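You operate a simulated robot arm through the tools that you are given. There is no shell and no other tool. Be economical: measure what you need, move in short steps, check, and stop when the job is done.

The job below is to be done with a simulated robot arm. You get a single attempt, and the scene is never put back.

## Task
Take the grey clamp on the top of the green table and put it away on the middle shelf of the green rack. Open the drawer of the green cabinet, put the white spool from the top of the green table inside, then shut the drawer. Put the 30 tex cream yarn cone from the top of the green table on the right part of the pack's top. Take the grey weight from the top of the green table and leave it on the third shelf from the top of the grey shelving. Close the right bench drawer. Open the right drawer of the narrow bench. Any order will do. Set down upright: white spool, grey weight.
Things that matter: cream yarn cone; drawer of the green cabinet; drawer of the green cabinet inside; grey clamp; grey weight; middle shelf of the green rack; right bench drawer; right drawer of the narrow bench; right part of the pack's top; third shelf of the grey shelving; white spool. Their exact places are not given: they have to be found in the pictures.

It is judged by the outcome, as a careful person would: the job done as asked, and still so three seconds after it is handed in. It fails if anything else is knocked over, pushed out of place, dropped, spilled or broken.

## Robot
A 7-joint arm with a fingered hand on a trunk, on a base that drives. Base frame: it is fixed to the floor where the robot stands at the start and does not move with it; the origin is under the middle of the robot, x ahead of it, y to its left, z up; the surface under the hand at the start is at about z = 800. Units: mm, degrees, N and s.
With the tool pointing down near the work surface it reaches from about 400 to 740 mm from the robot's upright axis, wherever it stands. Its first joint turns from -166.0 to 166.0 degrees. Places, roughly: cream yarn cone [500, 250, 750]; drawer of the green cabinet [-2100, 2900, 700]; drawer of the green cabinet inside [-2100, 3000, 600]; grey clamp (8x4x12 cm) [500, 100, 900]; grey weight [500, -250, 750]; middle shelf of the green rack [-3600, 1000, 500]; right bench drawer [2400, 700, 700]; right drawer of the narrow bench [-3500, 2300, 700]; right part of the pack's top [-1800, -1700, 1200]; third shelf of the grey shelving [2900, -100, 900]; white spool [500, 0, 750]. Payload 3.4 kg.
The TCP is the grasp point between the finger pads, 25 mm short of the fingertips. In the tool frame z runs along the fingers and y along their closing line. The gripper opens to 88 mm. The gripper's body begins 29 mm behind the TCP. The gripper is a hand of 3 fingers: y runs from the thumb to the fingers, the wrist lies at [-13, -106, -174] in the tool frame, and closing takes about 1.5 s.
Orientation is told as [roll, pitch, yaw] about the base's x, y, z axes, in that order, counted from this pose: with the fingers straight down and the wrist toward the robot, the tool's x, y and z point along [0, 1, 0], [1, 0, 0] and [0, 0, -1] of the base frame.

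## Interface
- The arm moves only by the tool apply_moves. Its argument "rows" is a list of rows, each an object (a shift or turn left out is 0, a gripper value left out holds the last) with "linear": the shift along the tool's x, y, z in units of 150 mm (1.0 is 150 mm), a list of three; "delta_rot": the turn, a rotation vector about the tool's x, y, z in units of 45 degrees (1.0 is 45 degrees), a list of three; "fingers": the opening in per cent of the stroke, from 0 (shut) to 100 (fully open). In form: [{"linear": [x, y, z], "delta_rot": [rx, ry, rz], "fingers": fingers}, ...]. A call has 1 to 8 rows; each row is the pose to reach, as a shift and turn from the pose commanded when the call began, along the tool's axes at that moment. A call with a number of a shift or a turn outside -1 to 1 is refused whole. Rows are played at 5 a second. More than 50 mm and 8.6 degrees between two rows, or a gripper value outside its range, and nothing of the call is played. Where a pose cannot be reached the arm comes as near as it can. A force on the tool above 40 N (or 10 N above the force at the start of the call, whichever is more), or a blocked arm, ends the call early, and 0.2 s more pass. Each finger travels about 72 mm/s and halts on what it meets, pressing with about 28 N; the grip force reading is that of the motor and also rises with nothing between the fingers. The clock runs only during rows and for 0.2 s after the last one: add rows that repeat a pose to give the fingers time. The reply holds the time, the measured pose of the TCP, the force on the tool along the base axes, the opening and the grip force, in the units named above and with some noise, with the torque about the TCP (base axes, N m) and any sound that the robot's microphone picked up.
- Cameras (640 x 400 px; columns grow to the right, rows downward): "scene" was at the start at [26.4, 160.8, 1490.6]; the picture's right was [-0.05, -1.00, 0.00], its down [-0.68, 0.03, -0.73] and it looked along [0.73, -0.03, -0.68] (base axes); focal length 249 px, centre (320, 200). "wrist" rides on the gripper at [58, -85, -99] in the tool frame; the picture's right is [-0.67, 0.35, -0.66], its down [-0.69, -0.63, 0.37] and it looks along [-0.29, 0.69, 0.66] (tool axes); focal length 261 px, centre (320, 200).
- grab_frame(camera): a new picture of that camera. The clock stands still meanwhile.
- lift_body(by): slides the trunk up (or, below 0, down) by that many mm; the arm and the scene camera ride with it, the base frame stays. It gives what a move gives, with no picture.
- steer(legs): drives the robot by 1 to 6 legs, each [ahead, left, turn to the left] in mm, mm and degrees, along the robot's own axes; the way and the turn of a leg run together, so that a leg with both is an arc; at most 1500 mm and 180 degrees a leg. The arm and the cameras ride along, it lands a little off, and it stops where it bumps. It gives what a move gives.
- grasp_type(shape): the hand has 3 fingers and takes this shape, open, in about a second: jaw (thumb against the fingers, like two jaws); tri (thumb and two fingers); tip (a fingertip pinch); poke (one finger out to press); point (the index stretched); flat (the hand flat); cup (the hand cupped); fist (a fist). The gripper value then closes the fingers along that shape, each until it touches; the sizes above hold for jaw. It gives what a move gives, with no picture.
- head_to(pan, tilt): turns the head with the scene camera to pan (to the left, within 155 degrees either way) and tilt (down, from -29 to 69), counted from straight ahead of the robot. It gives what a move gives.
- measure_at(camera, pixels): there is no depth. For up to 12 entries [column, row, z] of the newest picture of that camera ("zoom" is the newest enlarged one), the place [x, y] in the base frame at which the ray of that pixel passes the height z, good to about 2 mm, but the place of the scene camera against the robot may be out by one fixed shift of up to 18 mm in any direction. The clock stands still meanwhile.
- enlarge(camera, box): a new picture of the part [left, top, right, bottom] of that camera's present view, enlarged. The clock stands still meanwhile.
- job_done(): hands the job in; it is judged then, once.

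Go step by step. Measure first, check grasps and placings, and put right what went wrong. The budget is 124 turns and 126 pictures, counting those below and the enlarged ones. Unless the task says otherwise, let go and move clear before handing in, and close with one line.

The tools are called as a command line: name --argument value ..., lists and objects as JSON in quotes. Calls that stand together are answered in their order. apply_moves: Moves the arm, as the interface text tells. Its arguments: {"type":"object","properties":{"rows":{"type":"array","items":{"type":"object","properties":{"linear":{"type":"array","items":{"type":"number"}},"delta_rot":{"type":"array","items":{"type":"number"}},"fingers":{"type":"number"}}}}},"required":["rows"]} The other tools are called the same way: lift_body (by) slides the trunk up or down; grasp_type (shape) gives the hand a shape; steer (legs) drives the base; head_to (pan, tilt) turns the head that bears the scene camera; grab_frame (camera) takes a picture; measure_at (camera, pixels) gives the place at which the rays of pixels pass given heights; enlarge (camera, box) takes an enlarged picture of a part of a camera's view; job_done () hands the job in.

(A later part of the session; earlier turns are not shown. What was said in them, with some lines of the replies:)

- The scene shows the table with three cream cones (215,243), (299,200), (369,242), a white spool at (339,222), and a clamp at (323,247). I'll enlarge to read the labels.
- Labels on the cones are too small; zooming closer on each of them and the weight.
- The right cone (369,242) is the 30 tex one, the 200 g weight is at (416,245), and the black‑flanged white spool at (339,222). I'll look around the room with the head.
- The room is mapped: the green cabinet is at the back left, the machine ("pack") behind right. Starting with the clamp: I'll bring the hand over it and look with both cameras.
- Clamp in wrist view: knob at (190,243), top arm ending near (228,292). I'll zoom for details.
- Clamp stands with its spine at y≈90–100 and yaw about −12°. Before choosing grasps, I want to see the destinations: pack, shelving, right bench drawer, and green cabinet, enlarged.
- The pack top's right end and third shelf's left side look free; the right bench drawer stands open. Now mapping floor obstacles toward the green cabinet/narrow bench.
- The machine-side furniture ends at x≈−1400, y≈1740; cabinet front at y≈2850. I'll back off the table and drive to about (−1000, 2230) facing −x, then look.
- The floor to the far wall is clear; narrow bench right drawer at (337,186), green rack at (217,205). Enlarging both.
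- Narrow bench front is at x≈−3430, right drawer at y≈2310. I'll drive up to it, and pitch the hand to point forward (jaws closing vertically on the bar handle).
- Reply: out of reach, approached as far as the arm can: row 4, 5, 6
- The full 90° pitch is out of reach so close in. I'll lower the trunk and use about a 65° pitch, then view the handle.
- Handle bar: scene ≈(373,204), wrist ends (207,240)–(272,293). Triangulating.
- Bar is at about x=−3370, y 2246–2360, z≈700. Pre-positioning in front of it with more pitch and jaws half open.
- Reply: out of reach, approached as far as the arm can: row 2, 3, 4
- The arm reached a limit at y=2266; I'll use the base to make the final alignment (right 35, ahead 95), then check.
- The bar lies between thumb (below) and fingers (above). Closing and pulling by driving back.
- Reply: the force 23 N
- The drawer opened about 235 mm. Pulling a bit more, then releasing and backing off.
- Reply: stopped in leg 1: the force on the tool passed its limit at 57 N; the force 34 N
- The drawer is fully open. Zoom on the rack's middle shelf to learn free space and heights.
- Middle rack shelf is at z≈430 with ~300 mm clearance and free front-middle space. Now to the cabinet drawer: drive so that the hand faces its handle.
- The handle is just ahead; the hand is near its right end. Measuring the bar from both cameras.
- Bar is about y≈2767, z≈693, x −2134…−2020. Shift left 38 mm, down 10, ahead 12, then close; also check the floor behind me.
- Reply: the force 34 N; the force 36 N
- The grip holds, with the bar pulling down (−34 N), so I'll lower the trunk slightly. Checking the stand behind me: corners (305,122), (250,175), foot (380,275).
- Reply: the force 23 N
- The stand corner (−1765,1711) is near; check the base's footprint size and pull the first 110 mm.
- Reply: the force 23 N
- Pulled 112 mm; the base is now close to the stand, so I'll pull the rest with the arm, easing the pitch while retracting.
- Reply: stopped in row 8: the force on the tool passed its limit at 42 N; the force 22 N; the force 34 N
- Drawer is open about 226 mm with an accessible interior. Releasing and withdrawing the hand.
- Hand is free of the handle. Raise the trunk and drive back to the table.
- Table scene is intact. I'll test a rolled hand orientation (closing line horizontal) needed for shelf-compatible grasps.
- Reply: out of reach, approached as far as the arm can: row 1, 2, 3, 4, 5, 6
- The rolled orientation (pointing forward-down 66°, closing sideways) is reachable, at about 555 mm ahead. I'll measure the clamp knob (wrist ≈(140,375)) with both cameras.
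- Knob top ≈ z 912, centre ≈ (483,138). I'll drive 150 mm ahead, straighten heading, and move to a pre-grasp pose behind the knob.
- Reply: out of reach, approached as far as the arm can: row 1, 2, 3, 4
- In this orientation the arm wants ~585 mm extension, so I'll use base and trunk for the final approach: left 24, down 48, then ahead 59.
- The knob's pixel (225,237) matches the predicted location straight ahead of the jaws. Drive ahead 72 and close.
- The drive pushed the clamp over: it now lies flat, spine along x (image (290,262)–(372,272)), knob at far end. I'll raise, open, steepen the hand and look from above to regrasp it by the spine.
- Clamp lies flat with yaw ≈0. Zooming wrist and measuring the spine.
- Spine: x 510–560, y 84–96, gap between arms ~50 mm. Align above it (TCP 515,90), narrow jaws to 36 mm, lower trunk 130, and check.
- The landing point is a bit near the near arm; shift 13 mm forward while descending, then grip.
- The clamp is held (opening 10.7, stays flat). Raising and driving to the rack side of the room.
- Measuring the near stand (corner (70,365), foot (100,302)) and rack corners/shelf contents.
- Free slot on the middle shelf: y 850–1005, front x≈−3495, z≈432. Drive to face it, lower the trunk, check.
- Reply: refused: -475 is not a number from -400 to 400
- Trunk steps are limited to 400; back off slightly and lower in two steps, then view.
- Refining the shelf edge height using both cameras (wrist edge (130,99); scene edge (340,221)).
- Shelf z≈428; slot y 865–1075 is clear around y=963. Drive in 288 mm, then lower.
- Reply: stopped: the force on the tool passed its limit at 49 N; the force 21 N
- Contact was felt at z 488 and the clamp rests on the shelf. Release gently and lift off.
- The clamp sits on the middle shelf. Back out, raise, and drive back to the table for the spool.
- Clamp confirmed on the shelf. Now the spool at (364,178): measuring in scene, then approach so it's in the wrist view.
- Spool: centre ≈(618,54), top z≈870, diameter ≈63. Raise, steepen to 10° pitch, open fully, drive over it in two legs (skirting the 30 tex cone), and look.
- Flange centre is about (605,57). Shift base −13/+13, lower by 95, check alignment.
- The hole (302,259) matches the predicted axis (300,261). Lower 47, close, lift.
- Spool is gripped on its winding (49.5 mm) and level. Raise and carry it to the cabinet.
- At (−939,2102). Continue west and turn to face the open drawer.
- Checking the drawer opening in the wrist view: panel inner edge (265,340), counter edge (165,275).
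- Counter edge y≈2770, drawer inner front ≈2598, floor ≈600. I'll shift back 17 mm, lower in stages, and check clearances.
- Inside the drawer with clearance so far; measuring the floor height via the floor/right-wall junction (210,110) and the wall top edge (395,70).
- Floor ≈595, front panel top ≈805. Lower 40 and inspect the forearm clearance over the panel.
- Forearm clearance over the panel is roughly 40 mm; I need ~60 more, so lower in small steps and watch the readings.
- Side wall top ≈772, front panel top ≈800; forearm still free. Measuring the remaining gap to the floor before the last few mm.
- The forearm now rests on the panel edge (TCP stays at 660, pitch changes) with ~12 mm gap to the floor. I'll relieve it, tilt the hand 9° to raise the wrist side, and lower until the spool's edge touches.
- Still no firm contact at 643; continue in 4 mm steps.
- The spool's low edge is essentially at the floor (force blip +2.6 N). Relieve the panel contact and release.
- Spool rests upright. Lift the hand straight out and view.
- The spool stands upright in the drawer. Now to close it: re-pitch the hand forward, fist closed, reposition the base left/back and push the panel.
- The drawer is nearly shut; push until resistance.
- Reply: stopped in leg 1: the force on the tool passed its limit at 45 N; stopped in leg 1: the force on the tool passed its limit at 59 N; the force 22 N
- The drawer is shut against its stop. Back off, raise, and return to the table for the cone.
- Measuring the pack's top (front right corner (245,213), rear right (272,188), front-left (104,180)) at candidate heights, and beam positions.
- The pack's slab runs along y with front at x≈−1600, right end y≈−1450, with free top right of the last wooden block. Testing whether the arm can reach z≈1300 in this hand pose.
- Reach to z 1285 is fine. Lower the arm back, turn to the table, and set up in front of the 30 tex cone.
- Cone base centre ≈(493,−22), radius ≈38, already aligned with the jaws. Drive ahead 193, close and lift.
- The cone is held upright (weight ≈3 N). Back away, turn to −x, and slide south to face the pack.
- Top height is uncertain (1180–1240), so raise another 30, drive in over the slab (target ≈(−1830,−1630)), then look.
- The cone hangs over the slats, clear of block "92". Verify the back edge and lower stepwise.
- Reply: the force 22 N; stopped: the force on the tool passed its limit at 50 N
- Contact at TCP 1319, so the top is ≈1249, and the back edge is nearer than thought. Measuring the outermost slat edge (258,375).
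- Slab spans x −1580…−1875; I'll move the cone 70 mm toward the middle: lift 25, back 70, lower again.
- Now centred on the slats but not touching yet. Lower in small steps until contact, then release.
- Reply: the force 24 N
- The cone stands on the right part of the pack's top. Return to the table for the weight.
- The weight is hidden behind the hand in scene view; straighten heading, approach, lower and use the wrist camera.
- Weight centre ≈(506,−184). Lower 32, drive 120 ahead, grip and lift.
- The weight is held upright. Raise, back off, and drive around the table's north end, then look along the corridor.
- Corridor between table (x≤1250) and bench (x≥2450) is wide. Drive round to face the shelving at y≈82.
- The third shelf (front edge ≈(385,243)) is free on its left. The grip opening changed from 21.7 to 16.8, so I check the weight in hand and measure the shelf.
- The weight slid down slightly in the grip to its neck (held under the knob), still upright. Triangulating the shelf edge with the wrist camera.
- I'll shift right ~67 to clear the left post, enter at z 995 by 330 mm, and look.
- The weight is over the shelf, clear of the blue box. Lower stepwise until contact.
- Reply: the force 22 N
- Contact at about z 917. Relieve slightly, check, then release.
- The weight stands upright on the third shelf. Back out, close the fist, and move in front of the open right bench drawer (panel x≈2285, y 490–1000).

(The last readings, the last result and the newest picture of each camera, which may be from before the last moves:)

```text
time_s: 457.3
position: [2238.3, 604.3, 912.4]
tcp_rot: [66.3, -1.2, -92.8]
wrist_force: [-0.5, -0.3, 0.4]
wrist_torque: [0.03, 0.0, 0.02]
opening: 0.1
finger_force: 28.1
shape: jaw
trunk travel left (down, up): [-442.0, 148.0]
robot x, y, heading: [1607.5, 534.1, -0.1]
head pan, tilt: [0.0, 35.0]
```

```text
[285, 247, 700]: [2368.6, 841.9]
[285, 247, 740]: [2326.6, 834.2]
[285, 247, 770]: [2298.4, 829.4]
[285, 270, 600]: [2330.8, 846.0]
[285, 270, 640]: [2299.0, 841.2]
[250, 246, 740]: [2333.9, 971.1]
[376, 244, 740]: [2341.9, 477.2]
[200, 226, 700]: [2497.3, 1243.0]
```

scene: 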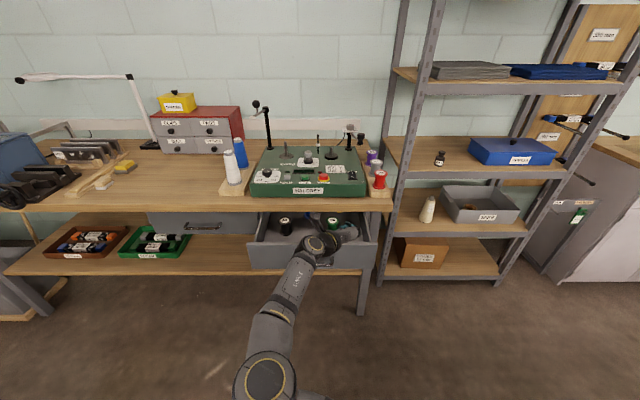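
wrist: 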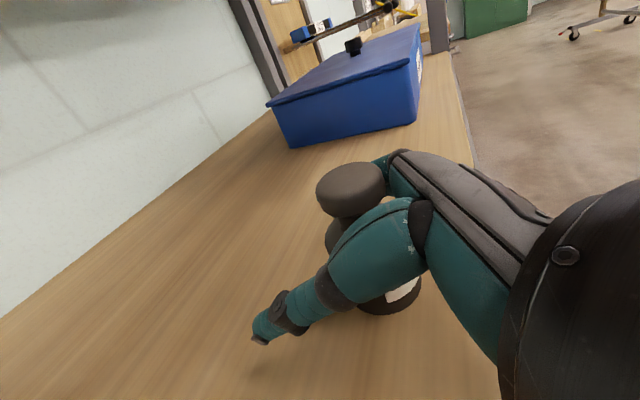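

Panel is at x≈2310, z 625–757. Lower the fist to z≈700 and push with the base until it stops.

lift_body --by -210

steer --legs '[[150, 0, 0]]'

steer --legs '[[100, 0, 0]]'

steer --legs '[[60, 0, 0]]'

grab_frame --camera "scene"

```text
time_s: 458.4
position: [2239.4, 603.0, 837.7]
tcp_rot: [67.7, -1.4, -92.9]
wrist_force: [1.2, -0.5, 9.4]
wrist_torque: [0.09, -0.18, 0.02]
opening: 0.1
finger_force: 27.4
shape: jaw
trunk travel left (down, up): [-355.0, 235.0]
robot x, y, heading: [1608.4, 535.5, -0.2]
head pan, tilt: [0.0, 35.0]
stopped: the force on the tool passed its limit at 59 N (the readings are from after the stop); the commanded pose is now the measured one
```

```text
time_s: 459.8
position: [2388.3, 602.5, 834.8]
tcp_rot: [67.6, -1.4, -92.7]
wrist_force: [0.1, -0.3, -1.2]
wrist_torque: [-0.03, 0.02, 0.0]
opening: 0.0
finger_force: 28.6
shape: jaw
trunk travel left (down, up): [-355.0, 235.0]
robot x, y, heading: [1755.8, 535.4, -0.1]
head pan, tilt: [0.0, 35.0]
```

```text
time_s: 460.6
position: [2407.3, 599.2, 837.6]
tcp_rot: [67.5, -1.5, -93.7]
wrist_force: [-10.6, 0.3, 1.9]
wrist_torque: [-0.02, -0.05, 0.09]
opening: 0.0
finger_force: 27.9
shape: jaw
trunk travel left (down, up): [-355.0, 235.0]
robot x, y, heading: [1779.7, 535.0, 0.1]
head pan, tilt: [0.0, 35.0]
stopped in leg 1: the force on the tool passed its limit at 67 N (the readings are from after the stop); the commanded pose is now the measured one
```

```text
time_s: 461.4
position: [2410.8, 592.5, 836.3]
tcp_rot: [67.1, -1.6, -95.0]
wrist_force: [-21.5, 2.4, 6.7]
wrist_torque: [0.08, -0.09, 0.36]
opening: 0.0
finger_force: 27.3
shape: jaw
trunk travel left (down, up): [-355.0, 235.0]
robot x, y, heading: [1784.3, 535.4, -0.3]
head pan, tilt: [0.0, 35.0]
stopped in leg 1: the force on the tool passed its limit at 60 N (the readings are from after the stop); the commanded pose is now the measured one
```

```text
8 pictures are left
```

scene: 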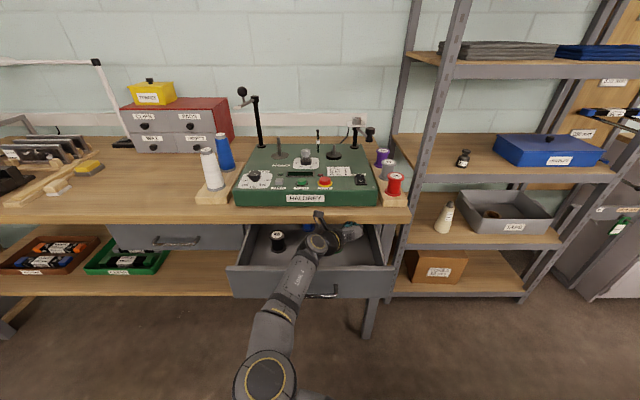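

The hand came down on the panel's top edge (so it's higher: panel x≈2256, z≈695–815) and then met the bench edge. I'll lift, back out, lower in front of the panel to z 765.

lift_body --by 40

steer --legs '[[-250, 0, 0]]'

grab_frame --camera "scene"

measure_at --camera "scene" --pixels '[[285, 244, 815], [285, 247, 815], [285, 270, 690]]'

```text
time_s: 462.2
position: [2413.5, 592.4, 874.8]
tcp_rot: [67.1, -1.5, -94.7]
wrist_force: [-5.4, -0.3, 6.8]
wrist_torque: [0.03, 0.01, 0.07]
opening: 0.2
finger_force: 27.5
shape: jaw
trunk travel left (down, up): [-395.0, 195.0]
robot x, y, heading: [1785.2, 535.3, 0.0]
head pan, tilt: [0.0, 35.0]
```

```text
time_s: 464.0
position: [2161.9, 594.3, 871.4]
tcp_rot: [66.8, -1.4, -94.6]
wrist_force: [0.7, 0.7, 0.8]
wrist_torque: [0.02, -0.02, 0.01]
opening: 0.0
finger_force: 28.1
shape: jaw
trunk travel left (down, up): [-395.0, 195.0]
robot x, y, heading: [1534.8, 535.2, 0.1]
head pan, tilt: [0.0, 35.0]
```

```text
7 pictures are left
```

scene: 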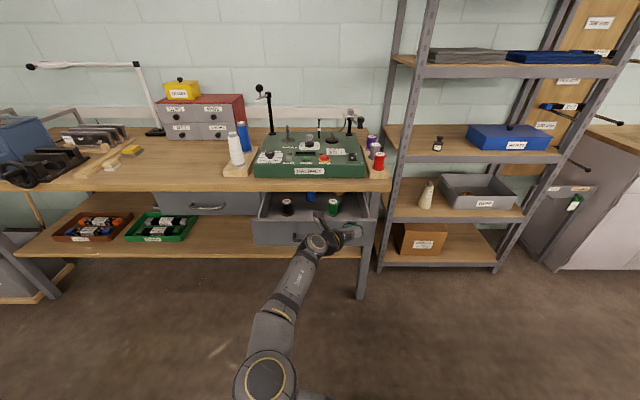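

```text
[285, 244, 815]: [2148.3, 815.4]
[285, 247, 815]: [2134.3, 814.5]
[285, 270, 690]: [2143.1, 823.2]
```

All items stand as before. Lower in front of the panel to z≈765 and push.

lift_body --by -106

steer --legs '[[120, 0, 0]]'

enlarge --camera "scene" --box '[220, 150, 420, 290]'

```text
time_s: 465.4
position: [2161.2, 595.3, 767.4]
tcp_rot: [66.7, -1.5, -94.6]
wrist_force: [0.2, 0.7, 0.9]
wrist_torque: [-0.01, 0.01, 0.0]
opening: 0.0
finger_force: 27.6
shape: jaw
trunk travel left (down, up): [-289.0, 301.0]
robot x, y, heading: [1534.6, 534.2, 0.1]
head pan, tilt: [0.0, 35.0]
```

```text
time_s: 466.6
position: [2280.1, 593.9, 765.5]
tcp_rot: [66.8, -1.5, -94.7]
wrist_force: [0.6, -0.4, -0.1]
wrist_torque: [-0.02, -0.01, 0.0]
opening: 0.1
finger_force: 28.1
shape: jaw
trunk travel left (down, up): [-289.0, 301.0]
robot x, y, heading: [1655.5, 536.2, -0.0]
head pan, tilt: [0.0, 35.0]
```

```text
2.86 times, centred on (320, 220) of scene
```

zoom: 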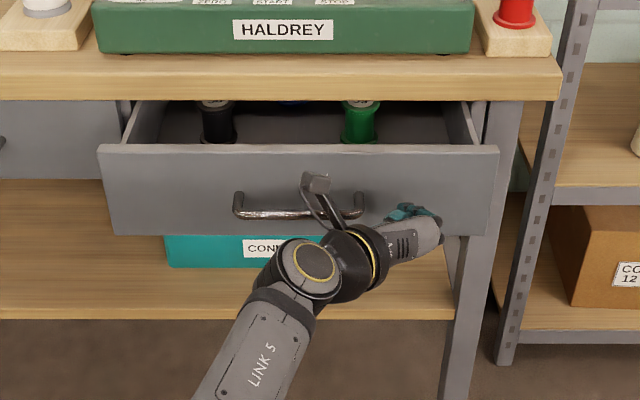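

The fist pushes the panel face. Continue until the stop.

steer --legs '[[80, 0, 0]]'

steer --legs '[[60, 0, 0]]'

steer --legs '[[60, 0, 0]]'

enlarge --camera "scene" --box '[120, 150, 440, 350]'

```text
time_s: 467.7
position: [2359.3, 595.2, 765.9]
tcp_rot: [66.8, -1.5, -94.5]
wrist_force: [-0.6, -0.8, 0.0]
wrist_torque: [-0.02, -0.01, 0.02]
opening: 0.2
finger_force: 28.9
shape: jaw
trunk travel left (down, up): [-289.0, 301.0]
robot x, y, heading: [1732.2, 532.9, -0.1]
head pan, tilt: [0.0, 35.0]
```

```text
time_s: 468.6
position: [2420.7, 594.3, 767.7]
tcp_rot: [66.7, -1.4, -94.8]
wrist_force: [-13.8, -2.0, -2.4]
wrist_torque: [-0.06, 0.1, 0.07]
opening: 0.0
finger_force: 27.9
shape: jaw
trunk travel left (down, up): [-289.0, 301.0]
robot x, y, heading: [1788.9, 534.4, 0.1]
head pan, tilt: [0.0, 35.0]
```

```text
time_s: 469.4
position: [2422.2, 588.7, 766.1]
tcp_rot: [66.5, -1.6, -95.9]
wrist_force: [-18.8, 2.8, 7.6]
wrist_torque: [0.07, -0.06, 0.33]
opening: 0.4
finger_force: 27.8
shape: jaw
trunk travel left (down, up): [-289.0, 301.0]
robot x, y, heading: [1801.0, 537.5, 0.3]
head pan, tilt: [0.0, 35.0]
stopped in leg 1: the force on the tool passed its limit at 62 N (the readings are from after the stop); the commanded pose is now the measured one
```

```text
2.00 times, centred on (280, 250) of scene
```

zoom: 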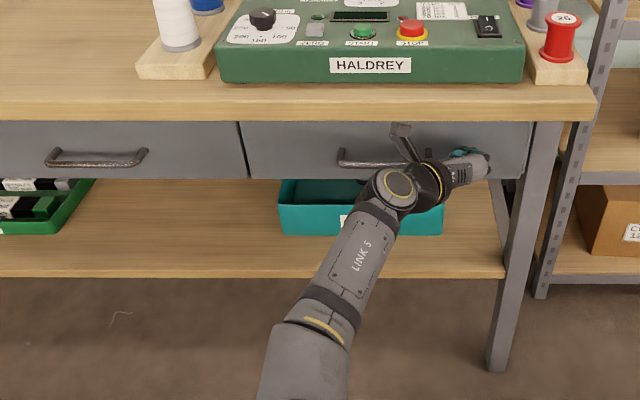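

The right bench drawer is flush with its neighbour. Back off and take a last look.

steer --legs '[[-180, 0, 0]]'

grab_frame --camera "scene"

```text
time_s: 470.9
position: [2245.9, 587.3, 764.0]
tcp_rot: [66.4, -1.6, -95.9]
wrist_force: [-0.4, 0.7, -0.6]
wrist_torque: [-0.02, 0.01, 0.01]
opening: 0.1
finger_force: 28.6
shape: jaw
trunk travel left (down, up): [-289.0, 301.0]
robot x, y, heading: [1621.5, 535.3, -0.1]
head pan, tilt: [0.0, 35.0]
```

```text
4 pictures are left
```

scene: 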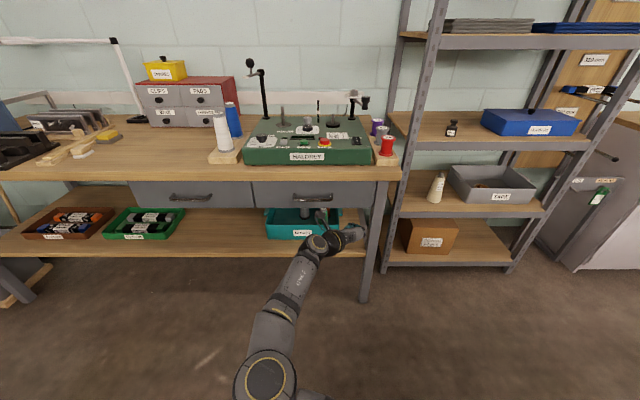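

The drawer is shut, the weight stands upright at (451,128) on the third shelf, and the hand is clear. Handing in.

job_done

```text
The job is handed in.
```

All six jobs are done and handed in: the clamp is on the rack's middle shelf, the white spool is upright in the shut cabinet drawer, the 30 tex cone is on the right part of the pack's top, the weight is upright on the third shelf, the right bench drawer is closed, and the narrow bench's right drawer is open. I tipped the clamp over on the table at the first grasp, so it lies flat on the rack, and I bumped the bench's front edge once without anything moving in the pictures.
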